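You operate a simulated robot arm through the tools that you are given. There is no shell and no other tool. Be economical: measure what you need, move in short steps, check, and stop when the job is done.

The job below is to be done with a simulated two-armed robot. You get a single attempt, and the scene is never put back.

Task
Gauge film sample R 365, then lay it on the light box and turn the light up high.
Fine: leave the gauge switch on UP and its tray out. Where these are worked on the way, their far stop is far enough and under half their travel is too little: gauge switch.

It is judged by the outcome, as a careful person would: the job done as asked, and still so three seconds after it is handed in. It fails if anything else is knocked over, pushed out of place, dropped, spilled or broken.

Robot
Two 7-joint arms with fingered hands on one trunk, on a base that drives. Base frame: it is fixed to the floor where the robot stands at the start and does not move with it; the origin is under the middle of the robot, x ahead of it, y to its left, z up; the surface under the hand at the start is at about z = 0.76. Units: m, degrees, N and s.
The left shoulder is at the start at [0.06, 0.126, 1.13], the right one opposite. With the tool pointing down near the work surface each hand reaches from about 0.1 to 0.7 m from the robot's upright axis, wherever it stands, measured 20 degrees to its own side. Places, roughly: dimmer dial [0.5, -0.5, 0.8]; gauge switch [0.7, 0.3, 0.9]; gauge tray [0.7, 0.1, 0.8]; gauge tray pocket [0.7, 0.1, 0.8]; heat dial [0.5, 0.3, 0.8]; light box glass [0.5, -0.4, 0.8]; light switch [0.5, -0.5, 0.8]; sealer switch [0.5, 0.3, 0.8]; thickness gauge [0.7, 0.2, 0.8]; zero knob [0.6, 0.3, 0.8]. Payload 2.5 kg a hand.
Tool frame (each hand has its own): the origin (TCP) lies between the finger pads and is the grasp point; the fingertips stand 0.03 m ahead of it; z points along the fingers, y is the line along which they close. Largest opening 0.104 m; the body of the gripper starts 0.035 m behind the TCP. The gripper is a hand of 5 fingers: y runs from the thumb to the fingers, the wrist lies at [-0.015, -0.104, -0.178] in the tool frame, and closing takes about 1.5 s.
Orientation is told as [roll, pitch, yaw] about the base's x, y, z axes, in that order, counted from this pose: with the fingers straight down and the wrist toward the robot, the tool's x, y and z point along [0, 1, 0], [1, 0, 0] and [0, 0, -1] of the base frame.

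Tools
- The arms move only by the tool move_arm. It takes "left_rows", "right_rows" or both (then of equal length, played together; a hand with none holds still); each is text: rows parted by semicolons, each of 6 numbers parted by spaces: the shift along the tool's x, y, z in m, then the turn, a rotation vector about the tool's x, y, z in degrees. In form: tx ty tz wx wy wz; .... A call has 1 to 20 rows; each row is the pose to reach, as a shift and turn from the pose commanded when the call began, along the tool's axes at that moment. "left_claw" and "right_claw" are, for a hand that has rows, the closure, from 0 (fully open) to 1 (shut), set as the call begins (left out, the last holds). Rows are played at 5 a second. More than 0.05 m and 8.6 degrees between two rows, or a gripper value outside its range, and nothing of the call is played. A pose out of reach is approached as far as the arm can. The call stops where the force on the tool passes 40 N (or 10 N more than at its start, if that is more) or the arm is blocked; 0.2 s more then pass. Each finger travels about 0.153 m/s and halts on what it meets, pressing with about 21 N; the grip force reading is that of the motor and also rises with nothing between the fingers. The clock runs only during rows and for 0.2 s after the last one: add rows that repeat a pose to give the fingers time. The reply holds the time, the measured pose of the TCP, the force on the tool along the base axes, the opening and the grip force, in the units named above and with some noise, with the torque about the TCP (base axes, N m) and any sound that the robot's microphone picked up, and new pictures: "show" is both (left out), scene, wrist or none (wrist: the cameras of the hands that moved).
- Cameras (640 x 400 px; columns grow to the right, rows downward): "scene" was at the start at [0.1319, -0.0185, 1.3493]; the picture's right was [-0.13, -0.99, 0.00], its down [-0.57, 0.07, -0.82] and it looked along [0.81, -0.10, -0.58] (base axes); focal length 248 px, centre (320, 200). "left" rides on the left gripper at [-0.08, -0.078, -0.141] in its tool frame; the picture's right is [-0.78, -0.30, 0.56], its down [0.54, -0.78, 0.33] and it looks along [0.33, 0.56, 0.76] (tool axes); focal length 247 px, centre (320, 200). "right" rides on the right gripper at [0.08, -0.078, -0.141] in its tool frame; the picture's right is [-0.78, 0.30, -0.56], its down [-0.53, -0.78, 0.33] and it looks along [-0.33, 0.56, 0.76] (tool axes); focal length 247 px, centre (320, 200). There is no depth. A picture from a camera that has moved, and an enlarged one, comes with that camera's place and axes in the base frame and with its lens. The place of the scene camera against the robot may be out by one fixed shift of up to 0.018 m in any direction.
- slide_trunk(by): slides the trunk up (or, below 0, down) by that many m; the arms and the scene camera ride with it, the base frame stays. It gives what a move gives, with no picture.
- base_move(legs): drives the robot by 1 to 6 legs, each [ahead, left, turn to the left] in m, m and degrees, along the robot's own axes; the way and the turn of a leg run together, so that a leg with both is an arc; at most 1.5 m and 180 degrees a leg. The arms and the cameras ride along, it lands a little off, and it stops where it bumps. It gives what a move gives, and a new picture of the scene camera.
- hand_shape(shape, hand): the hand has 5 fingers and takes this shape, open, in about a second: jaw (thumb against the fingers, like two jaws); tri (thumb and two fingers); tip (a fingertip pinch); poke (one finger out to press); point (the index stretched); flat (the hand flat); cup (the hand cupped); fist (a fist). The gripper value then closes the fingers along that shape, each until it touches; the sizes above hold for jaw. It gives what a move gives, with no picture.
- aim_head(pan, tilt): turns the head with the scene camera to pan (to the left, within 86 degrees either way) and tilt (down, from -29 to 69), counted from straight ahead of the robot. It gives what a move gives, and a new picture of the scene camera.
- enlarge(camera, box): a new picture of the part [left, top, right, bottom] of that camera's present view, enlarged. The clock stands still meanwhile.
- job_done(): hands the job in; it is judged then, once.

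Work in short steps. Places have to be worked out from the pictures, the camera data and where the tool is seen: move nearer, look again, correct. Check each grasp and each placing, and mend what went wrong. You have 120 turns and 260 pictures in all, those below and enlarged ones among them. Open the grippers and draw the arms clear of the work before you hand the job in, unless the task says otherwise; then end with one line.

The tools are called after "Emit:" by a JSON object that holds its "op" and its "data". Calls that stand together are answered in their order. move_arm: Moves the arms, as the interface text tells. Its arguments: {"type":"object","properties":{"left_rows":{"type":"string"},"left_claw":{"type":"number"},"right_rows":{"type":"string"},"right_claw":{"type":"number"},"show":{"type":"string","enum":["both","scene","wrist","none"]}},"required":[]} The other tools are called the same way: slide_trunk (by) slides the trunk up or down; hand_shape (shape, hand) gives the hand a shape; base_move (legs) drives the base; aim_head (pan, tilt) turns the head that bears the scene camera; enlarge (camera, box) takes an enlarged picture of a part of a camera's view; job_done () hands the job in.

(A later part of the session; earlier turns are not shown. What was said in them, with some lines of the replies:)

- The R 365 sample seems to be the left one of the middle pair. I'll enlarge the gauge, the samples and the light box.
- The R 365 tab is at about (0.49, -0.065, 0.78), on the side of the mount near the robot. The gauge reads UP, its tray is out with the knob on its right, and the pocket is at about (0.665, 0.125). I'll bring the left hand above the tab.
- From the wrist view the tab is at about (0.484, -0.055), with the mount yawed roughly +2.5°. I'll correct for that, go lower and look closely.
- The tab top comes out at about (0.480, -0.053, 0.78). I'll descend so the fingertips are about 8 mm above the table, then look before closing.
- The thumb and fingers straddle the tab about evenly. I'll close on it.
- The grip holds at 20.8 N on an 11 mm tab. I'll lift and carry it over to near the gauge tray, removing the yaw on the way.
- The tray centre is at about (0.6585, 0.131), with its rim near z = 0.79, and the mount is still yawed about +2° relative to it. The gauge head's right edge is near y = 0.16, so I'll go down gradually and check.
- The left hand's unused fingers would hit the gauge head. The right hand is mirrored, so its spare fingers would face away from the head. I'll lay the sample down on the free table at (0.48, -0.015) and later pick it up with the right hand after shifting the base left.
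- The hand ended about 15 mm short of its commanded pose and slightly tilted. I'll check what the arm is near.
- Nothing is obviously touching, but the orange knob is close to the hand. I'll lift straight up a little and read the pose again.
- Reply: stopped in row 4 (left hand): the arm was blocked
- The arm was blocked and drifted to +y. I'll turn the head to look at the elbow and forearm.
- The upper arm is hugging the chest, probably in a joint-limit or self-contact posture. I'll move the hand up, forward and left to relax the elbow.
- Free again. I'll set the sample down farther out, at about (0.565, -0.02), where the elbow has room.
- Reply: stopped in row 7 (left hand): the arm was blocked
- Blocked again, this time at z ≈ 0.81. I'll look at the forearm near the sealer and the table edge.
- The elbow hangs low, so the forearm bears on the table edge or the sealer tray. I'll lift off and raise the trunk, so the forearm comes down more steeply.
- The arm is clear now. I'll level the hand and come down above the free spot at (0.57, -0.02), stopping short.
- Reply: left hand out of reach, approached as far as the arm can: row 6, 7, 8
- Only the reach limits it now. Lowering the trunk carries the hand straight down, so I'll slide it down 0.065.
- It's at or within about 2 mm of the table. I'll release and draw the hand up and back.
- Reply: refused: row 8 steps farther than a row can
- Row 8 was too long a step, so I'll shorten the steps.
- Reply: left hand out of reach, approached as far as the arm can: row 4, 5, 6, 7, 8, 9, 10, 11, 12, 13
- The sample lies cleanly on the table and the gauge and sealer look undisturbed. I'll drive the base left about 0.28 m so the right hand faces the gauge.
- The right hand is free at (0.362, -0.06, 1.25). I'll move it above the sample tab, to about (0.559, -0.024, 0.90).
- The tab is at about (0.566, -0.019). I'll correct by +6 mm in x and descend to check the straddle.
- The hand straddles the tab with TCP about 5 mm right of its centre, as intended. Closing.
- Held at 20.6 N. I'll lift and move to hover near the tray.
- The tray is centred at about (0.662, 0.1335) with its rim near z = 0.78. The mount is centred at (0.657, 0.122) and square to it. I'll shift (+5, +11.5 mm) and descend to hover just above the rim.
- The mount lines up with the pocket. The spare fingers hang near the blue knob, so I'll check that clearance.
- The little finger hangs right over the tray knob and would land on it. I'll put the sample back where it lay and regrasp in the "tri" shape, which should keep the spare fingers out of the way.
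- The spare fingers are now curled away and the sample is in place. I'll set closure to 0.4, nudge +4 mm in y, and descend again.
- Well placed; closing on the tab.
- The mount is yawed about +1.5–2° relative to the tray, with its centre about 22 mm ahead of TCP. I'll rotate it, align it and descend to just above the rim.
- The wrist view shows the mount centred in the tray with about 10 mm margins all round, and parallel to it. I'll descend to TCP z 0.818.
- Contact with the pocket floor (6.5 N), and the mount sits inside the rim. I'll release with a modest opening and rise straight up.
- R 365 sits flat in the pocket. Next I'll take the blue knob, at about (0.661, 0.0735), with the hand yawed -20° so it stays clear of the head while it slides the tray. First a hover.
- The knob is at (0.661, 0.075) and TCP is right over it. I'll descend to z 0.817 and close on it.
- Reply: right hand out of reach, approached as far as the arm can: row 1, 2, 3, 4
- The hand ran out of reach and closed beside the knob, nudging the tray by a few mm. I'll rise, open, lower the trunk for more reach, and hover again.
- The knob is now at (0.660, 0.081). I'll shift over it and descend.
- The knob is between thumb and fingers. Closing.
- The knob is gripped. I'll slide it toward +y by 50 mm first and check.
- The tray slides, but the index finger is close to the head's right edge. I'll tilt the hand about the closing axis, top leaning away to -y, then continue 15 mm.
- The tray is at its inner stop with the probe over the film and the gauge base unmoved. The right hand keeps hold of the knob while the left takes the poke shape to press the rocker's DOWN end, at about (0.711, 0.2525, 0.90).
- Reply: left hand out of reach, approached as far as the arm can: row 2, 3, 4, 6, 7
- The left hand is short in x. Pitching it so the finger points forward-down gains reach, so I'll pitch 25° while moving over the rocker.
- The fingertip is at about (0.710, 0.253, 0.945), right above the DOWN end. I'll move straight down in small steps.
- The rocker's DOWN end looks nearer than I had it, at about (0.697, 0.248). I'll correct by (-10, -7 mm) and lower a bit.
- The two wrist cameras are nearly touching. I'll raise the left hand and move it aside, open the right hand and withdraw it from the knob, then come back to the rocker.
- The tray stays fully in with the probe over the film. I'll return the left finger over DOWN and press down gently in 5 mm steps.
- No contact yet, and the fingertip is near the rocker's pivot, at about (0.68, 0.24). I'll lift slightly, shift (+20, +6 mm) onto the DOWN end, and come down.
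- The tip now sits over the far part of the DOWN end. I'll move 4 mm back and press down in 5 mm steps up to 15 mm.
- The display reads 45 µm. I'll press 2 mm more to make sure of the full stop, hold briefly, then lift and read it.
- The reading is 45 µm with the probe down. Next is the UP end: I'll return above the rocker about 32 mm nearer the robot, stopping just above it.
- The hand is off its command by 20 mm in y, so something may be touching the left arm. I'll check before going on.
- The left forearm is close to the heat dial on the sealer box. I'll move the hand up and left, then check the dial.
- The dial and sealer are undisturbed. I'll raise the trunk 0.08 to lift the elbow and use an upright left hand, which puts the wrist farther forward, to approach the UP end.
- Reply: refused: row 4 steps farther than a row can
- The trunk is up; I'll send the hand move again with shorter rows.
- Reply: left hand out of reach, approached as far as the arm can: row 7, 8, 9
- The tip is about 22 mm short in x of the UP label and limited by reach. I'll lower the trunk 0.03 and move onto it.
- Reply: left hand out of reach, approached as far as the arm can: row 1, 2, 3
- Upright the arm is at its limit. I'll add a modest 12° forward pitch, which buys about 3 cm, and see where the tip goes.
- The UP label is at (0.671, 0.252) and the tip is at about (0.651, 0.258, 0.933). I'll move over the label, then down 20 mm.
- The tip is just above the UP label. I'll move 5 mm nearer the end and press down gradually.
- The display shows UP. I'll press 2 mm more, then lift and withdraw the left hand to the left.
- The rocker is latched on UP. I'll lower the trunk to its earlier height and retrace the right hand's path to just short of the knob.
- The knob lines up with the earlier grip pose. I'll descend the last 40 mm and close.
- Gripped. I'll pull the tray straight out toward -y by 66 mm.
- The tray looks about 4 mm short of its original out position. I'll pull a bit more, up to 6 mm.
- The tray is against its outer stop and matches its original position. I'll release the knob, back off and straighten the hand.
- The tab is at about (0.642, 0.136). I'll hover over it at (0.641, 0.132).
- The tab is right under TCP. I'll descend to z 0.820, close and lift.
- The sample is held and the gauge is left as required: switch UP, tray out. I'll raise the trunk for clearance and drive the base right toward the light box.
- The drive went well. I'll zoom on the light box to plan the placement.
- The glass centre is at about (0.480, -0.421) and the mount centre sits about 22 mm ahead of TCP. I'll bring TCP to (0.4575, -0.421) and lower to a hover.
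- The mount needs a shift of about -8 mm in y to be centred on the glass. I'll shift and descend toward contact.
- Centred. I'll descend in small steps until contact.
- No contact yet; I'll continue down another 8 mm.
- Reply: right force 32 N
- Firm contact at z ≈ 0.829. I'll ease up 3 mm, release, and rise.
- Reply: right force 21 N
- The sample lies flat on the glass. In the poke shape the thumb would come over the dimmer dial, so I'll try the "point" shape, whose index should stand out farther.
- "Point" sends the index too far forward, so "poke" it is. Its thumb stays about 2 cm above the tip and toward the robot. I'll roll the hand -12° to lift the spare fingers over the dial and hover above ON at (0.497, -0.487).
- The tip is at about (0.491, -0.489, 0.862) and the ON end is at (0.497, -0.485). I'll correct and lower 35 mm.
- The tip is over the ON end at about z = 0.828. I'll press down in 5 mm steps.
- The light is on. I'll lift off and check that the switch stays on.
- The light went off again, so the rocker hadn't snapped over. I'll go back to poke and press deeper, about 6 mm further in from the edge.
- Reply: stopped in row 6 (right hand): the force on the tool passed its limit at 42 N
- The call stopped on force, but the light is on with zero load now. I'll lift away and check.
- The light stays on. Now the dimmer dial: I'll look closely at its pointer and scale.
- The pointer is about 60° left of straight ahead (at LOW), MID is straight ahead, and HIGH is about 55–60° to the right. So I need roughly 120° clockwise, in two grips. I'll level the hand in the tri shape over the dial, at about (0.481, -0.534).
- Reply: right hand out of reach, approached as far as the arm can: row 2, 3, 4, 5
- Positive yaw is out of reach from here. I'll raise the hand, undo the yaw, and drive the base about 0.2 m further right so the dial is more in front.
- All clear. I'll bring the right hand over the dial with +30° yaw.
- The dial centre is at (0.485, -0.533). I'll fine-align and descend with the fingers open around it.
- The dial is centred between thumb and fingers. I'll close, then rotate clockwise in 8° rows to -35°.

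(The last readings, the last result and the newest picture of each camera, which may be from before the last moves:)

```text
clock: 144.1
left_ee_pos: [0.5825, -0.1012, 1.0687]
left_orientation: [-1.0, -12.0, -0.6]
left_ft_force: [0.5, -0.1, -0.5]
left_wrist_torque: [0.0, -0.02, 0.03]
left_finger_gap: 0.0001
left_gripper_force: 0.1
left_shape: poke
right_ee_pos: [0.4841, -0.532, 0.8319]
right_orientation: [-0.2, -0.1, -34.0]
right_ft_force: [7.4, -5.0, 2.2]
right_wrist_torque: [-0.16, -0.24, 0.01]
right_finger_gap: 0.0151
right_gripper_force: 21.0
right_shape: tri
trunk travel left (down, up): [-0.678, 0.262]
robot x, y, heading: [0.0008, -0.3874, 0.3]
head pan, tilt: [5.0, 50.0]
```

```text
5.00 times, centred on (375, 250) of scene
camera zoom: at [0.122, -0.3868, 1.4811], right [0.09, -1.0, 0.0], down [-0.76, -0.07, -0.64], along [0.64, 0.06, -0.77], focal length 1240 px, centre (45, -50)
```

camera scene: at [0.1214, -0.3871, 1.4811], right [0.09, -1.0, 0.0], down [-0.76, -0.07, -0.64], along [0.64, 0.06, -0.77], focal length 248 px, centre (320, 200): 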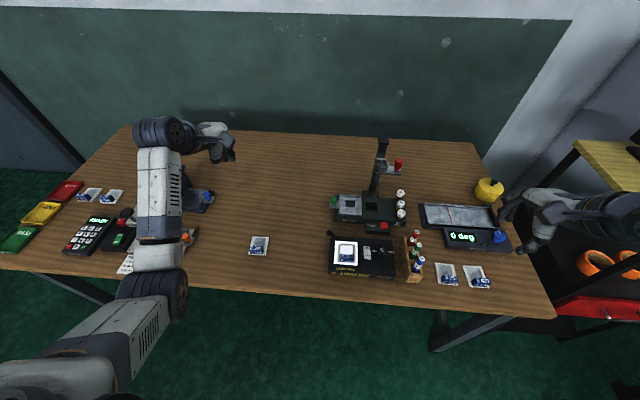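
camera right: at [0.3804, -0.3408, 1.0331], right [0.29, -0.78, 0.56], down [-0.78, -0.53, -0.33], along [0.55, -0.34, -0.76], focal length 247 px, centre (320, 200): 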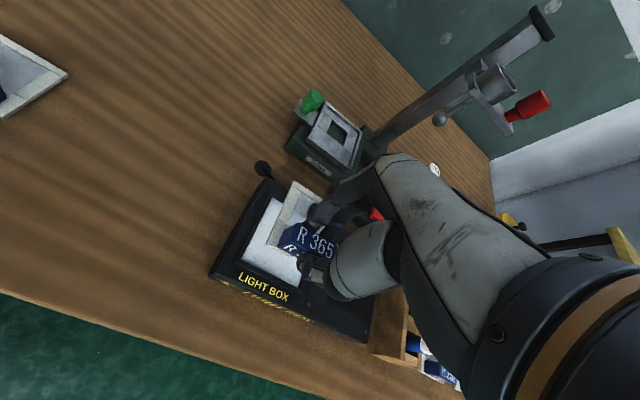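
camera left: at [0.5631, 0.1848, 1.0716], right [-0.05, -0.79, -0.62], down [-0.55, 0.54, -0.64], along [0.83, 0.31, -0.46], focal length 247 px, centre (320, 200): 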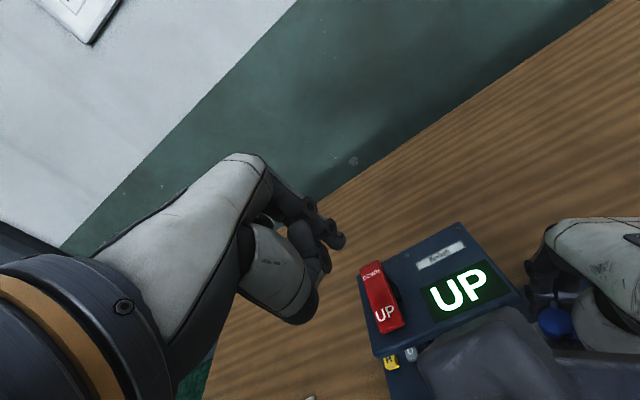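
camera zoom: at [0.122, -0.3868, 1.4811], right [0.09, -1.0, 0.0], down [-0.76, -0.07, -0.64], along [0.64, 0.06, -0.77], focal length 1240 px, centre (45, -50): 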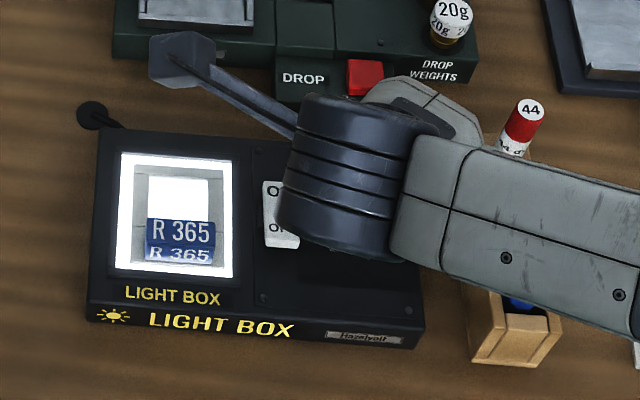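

The dial turned with the hand to about MID. I'll open, rise, return to +30°, and regrip for another turn.

Emit:
{"op": "move_arm", "data": {"right_rows": "0 0 0 0 0 0; 0 0 0 0 0 0; 0 0 0 0 0 0; 0 0 -0.02 0 0 0; 0 0 -0.04 0 0 0; 0 0 -0.04 0 0 -8; 0 0 -0.04 0 0 -16; 0 0 -0.04 0 0 -24; 0 0 -0.04 0 0 -32; 0 0 -0.04 0 0 -40; 0 0 -0.04 0 0 -48; 0 0 -0.04 0 0 -56; 0 0 -0.04 0 0 -64; 0 0 -0.04 0 0 -64", "right_claw": 0.45, "show": "none"}}

Emit:
{"op": "enlarge", "data": {"camera": "right", "box": [180, 130, 500, 330]}}

Emit:
{"op": "enlarge", "data": {"camera": "scene", "box": [340, 210, 430, 270]}}

```text
clock: 147.1
left_ee_pos: [0.5816, -0.1001, 1.0702]
left_orientation: [-1.1, -12.1, -0.7]
left_ft_force: [-0.2, -0.8, -1.0]
left_wrist_torque: [0.01, -0.02, 0.04]
left_finger_gap: 0.0002
left_gripper_force: 0.1
left_shape: poke
right_ee_pos: [0.483, -0.5316, 0.8722]
right_orientation: [-0.2, 0.2, 30.3]
right_ft_force: [0.3, 0.1, 0.5]
right_wrist_torque: [-0.02, 0.02, 0.02]
right_finger_gap: 0.0572
right_gripper_force: 0.0
right_shape: tri
trunk travel left (down, up): [-0.678, 0.262]
robot x, y, heading: [0.0021, -0.387, 0.2]
head pan, tilt: [5.0, 50.0]
```

```text
2.00 times, centred on (340, 230) of right
camera zoom: at [0.3766, -0.5017, 1.0148], right [0.65, -0.52, 0.56], down [-0.4, -0.86, -0.33], along [0.65, -0.01, -0.76], focal length 494 px, centre (280, 140)
```

zoom: 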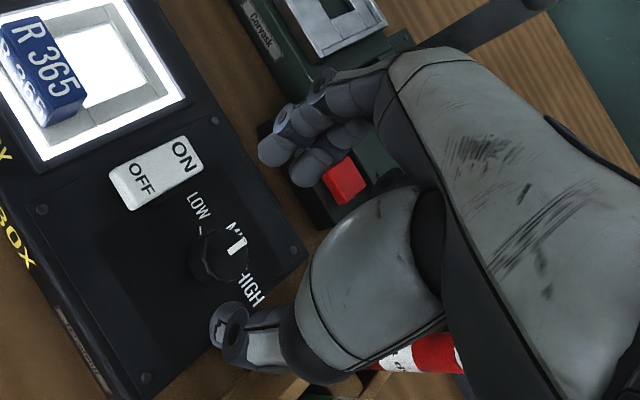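

```text
6.67 times, centred on (385, 240) of scene
camera zoom: at [0.1214, -0.3864, 1.4811], right [0.09, -1.0, 0.0], down [-0.76, -0.07, -0.64], along [0.64, 0.06, -0.77], focal length 1653 px, centre (-113, -67)
```

zoom: 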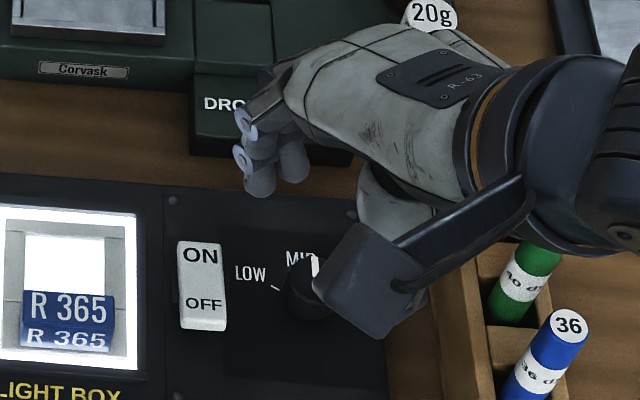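

The pointer is now at MID. I'll descend, regrip and turn another 60° toward HIGH.

Emit:
{"op": "move_arm", "data": {"right_rows": "0 0 0.02 0 0 0; 0 0 0.04 0 0 0; 0 0 0.04 0 0 0", "show": "none"}}

Emit:
{"op": "move_arm", "data": {"right_rows": "0 0 0 0 0 0; 0 0 0 0 0 0; 0 0 0 0 0 0; 0 0 0 0 0 0; 0 0 0 0 0 0; 0 0 0 0 0 0", "right_claw": 1, "show": "none"}}

Emit:
{"op": "move_arm", "data": {"right_rows": "0 0 0 0 0 8; 0 0 0 0 0 16; 0 0 0 0 0 24; 0 0 0 0 0 32; 0 0 0 0 0 40; 0 0 0 0 0 48; 0 0 0 0 0 56; 0 0 0 0 0 64; 0 0 0 0 0 64", "show": "none"}}

Emit:
{"op": "enlarge", "data": {"camera": "right", "box": [180, 130, 500, 330]}}

```text
clock: 147.9
left_ee_pos: [0.5826, -0.1007, 1.0689]
left_orientation: [-0.9, -12.0, -0.7]
left_ft_force: [0.3, -0.4, 0.0]
left_wrist_torque: [-0.01, -0.01, 0.0]
left_finger_gap: 0.0
left_gripper_force: 0.1
left_shape: poke
right_ee_pos: [0.4843, -0.5305, 0.8322]
right_orientation: [-0.2, 0.3, 30.2]
right_ft_force: [0.3, 0.1, 0.0]
right_wrist_torque: [0.0, 0.03, 0.01]
right_finger_gap: 0.0569
right_gripper_force: 0.0
right_shape: tri
trunk travel left (down, up): [-0.678, 0.262]
robot x, y, heading: [-0.0018, -0.3856, 0.2]
head pan, tilt: [5.0, 50.0]
```

```text
clock: 149.3
left_ee_pos: [0.583, -0.1005, 1.0706]
left_orientation: [-1.0, -12.0, -0.7]
left_ft_force: [-0.2, 0.5, 0.1]
left_wrist_torque: [0.0, 0.03, 0.01]
left_finger_gap: 0.0
left_gripper_force: 0.1
left_shape: poke
right_ee_pos: [0.4837, -0.5291, 0.8322]
right_orientation: [-0.2, 0.3, 30.2]
right_ft_force: [-2.9, 1.8, -1.8]
right_wrist_torque: [0.04, 0.05, -0.01]
right_finger_gap: 0.0149
right_gripper_force: 20.7
right_shape: tri
trunk travel left (down, up): [-0.678, 0.262]
robot x, y, heading: [0.001, -0.3889, 0.3]
head pan, tilt: [5.0, 50.0]
```

```text
clock: 151.3
left_ee_pos: [0.5819, -0.0998, 1.0692]
left_orientation: [-1.0, -12.1, -0.7]
left_ft_force: [-0.6, 1.4, 0.3]
left_wrist_torque: [-0.02, 0.02, -0.01]
left_finger_gap: 0.0
left_gripper_force: 0.1
left_shape: poke
right_ee_pos: [0.4855, -0.5309, 0.8326]
right_orientation: [-0.2, -0.1, -34.0]
right_ft_force: [9.9, -1.0, -3.2]
right_wrist_torque: [-0.09, -0.33, 0.08]
right_finger_gap: 0.0142
right_gripper_force: 20.9
right_shape: tri
trunk travel left (down, up): [-0.678, 0.262]
robot x, y, heading: [0.0008, -0.386, 0.0]
head pan, tilt: [5.0, 50.0]
```

```text
2.00 times, centred on (340, 230) of right
camera zoom: at [0.4655, -0.4218, 0.9744], right [-0.19, -0.81, 0.56], down [-0.94, -0.01, -0.33], along [0.27, -0.59, -0.76], focal length 494 px, centre (280, 140)
```

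zoom: 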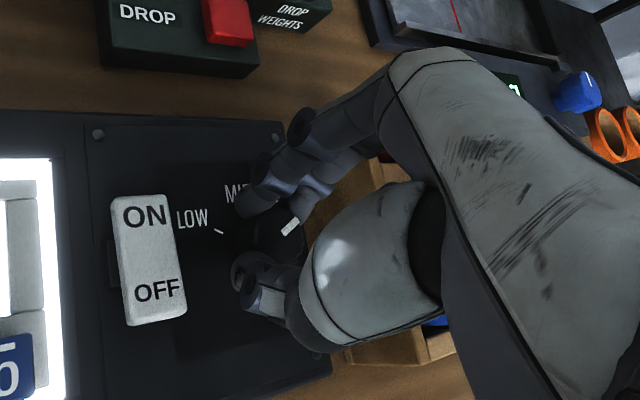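

The pointer has swung toward HIGH. I'll open, rise and look.

Emit:
{"op": "move_arm", "data": {"right_rows": "0 0 0 0 0 0; 0 0 0 0 0 0; 0 0 0 0 0 0; 0 0 -0.03 0 0 0; 0 0 -0.07 0 0 0; 0 0 -0.11 0 0 0; -0.03 -0.01 -0.14 0 0 -8; -0.06 -0.02 -0.16 0 0 -16; -0.09 -0.03 -0.17 0 0 -24; -0.12 -0.04 -0.17 0 0 -30", "right_claw": 0.45, "show": "scene"}}

Emit:
{"op": "enlarge", "data": {"camera": "scene", "box": [320, 225, 430, 290]}}

Emit:
{"op": "enlarge", "data": {"camera": "scene", "box": [365, 235, 405, 263]}}

```text
clock: 153.5
left_ee_pos: [0.5812, -0.1005, 1.0696]
left_orientation: [-0.9, -12.1, -0.7]
left_ft_force: [-0.2, 0.3, 0.6]
left_wrist_torque: [0.01, 0.05, -0.01]
left_finger_gap: 0.0002
left_gripper_force: 0.1
left_shape: poke
right_ee_pos: [0.3847, -0.6089, 1.0019]
right_orientation: [-0.2, 0.1, -3.7]
right_ft_force: [-1.1, -0.2, 0.3]
right_wrist_torque: [0.0, 0.02, 0.03]
right_finger_gap: 0.0571
right_gripper_force: 0.2
right_shape: tri
trunk travel left (down, up): [-0.678, 0.262]
robot x, y, heading: [0.0004, -0.384, 0.1]
head pan, tilt: [5.0, 50.0]
camera scene: at [0.1209, -0.3866, 1.4812], right [0.09, -1.0, 0.0], down [-0.76, -0.07, -0.64], along [0.64, 0.06, -0.77], focal length 248 px, centre (320, 200)
```

scene: 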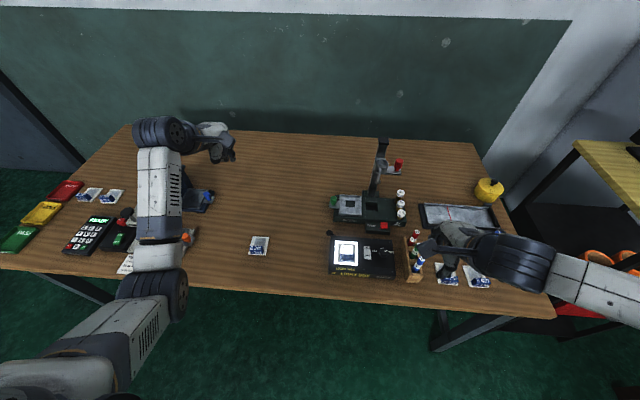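

```text
5.82 times, centred on (375, 258) of scene
camera zoom: at [0.1209, -0.3866, 1.4812], right [0.09, -1.0, 0.0], down [-0.76, -0.07, -0.64], along [0.64, 0.06, -0.77], focal length 1442 px, centre (0, -134)
```

zoom: 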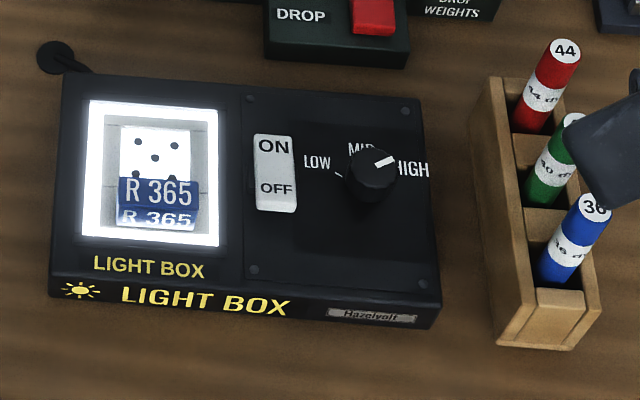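

```text
14.29 times, centred on (385, 249) of scene
camera zoom: at [0.1209, -0.3866, 1.4812], right [0.09, -1.0, 0.0], down [-0.76, -0.07, -0.64], along [0.64, 0.06, -0.77], focal length 3542 px, centre (-609, -500)
```

zoom: 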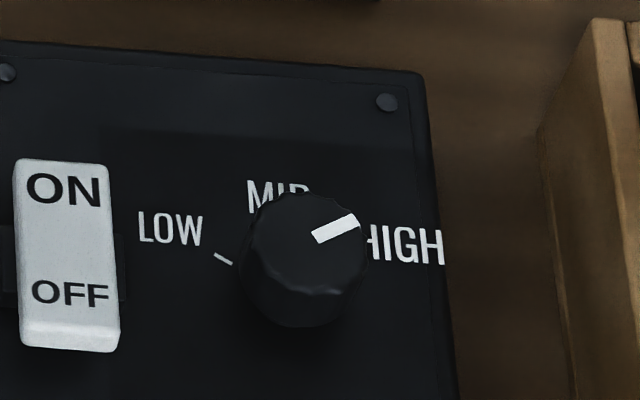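

The dial is at its HIGH stop, the light is bright with the film markings showing, and the sample lies within the lit glass. I'll open both hands, draw the arms back, and check the gauge.

Emit:
{"op": "hand_shape", "data": {"hand": "left", "shape": "jaw"}}

Emit:
{"op": "move_arm", "data": {"left_rows": "0 -0.03 -0.02 0 0 0; 0 -0.06 -0.04 0 0 0; 0 -0.09 -0.06 0 0 0; 0 -0.12 -0.08 0 0 0", "right_rows": "0 0 -0.03 0 0 0; 0 0 -0.06 0 0 0; 0 -0.01 -0.09 0 0 0; 0 -0.01 -0.12 0 0 0", "right_claw": 0, "show": "none"}}

Emit:
{"op": "aim_head", "data": {"pan": 25, "tilt": 38}}

```text
clock: 154.4
left_ee_pos: [0.582, -0.1005, 1.0693]
left_orientation: [-1.0, -12.1, -0.7]
left_ft_force: [0.0, 0.5, -0.2]
left_wrist_torque: [-0.02, 0.01, 0.0]
left_finger_gap: 0.1039
left_gripper_force: 0.1
left_shape: jaw
right_ee_pos: [0.3857, -0.6074, 1.0015]
right_orientation: [-0.4, -0.1, -3.8]
right_ft_force: [0.0, 0.2, 0.8]
right_wrist_torque: [-0.01, 0.0, 0.01]
right_finger_gap: 0.057
right_gripper_force: 0.1
right_shape: tri
trunk travel left (down, up): [-0.678, 0.262]
robot x, y, heading: [-0.0026, -0.3855, 0.2]
head pan, tilt: [5.0, 50.0]
```

```text
clock: 155.4
left_ee_pos: [0.4459, -0.0993, 1.1225]
left_orientation: [-1.0, -12.1, -0.7]
left_ft_force: [-0.1, 0.0, -0.1]
left_wrist_torque: [0.0, -0.02, 0.0]
left_finger_gap: 0.1041
left_gripper_force: 0.0
left_shape: jaw
right_ee_pos: [0.3736, -0.6053, 1.1204]
right_orientation: [-0.3, 0.2, -4.0]
right_ft_force: [-0.8, -0.6, -0.5]
right_wrist_torque: [-0.03, 0.0, -0.01]
right_finger_gap: 0.1037
right_gripper_force: 0.0
right_shape: tri
trunk travel left (down, up): [-0.678, 0.262]
robot x, y, heading: [0.0036, -0.386, 0.3]
head pan, tilt: [5.0, 50.0]
```

```text
clock: 156.2
left_ee_pos: [0.4463, -0.0997, 1.1216]
left_orientation: [-1.0, -12.1, -0.7]
left_ft_force: [-0.2, 0.6, 1.0]
left_wrist_torque: [-0.02, -0.02, 0.0]
left_finger_gap: 0.1039
left_gripper_force: 0.0
left_shape: jaw
right_ee_pos: [0.3742, -0.6062, 1.1195]
right_orientation: [-0.3, 0.2, -3.8]
right_ft_force: [-0.6, 0.0, 0.7]
right_wrist_torque: [-0.03, 0.02, 0.05]
right_finger_gap: 0.1036
right_gripper_force: 0.1
right_shape: tri
trunk travel left (down, up): [-0.678, 0.262]
robot x, y, heading: [-0.001, -0.3874, 0.2]
head pan, tilt: [25.0, 38.0]
camera scene: at [0.1229, -0.3567, 1.4982], right [0.42, -0.91, 0.0], down [-0.56, -0.26, -0.79], along [0.71, 0.33, -0.62], focal length 248 px, centre (320, 200)
```

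scene: 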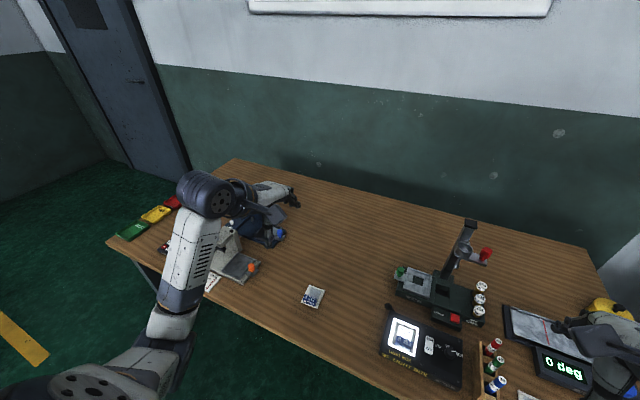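

I'll check the gauge through the left wrist camera.

Emit:
{"op": "enlarge", "data": {"camera": "left", "box": [0, 0, 640, 400]}}

Emit:
{"op": "enlarge", "data": {"camera": "scene", "box": [370, 290, 490, 400]}}

```text
1.00 times, centred on (320, 200) of left (not enlarged: the box is as wide or as high as the picture)
camera zoom: at [0.3404, -0.1765, 1.2452], right [-0.19, -0.78, -0.59], down [-0.68, 0.54, -0.5], along [0.71, 0.31, -0.63], focal length 247 px, centre (320, 200)
```

zoom: 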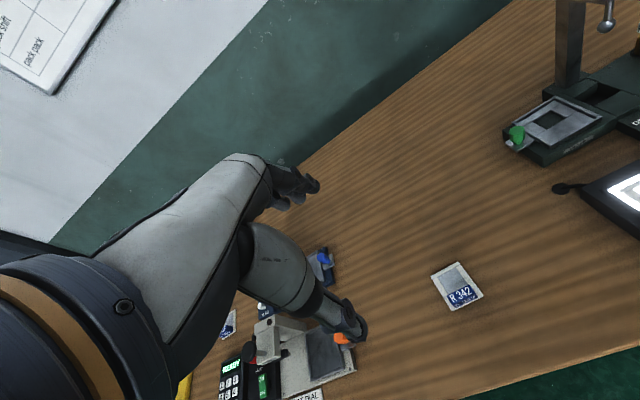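

```text
3.64 times, centred on (430, 345) of scene
camera zoom: at [0.1229, -0.3567, 1.4982], right [0.42, -0.91, 0.0], down [-0.56, -0.26, -0.79], along [0.71, 0.33, -0.62], focal length 902 px, centre (-80, -327)
```

zoom: 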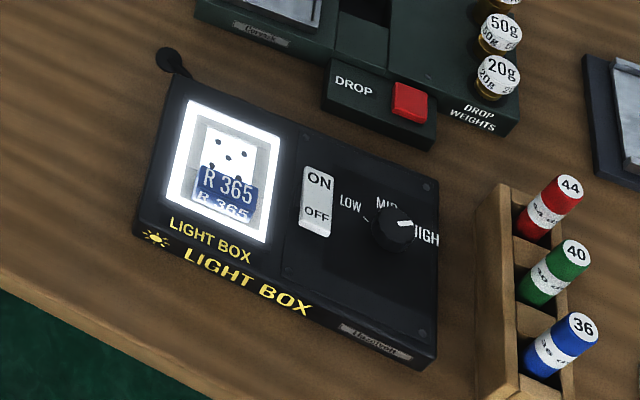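

Everything is in its final state and the arms are clear, so I'm handing the job in.

Emit:
{"op": "job_done", "data": {}}

```text
The job is handed in.
```

I gauged film sample R 365 at 45 µm and laid it on the light box, which is on with the dimmer at HIGH; the gauge was left with its switch on UP and its tray out.
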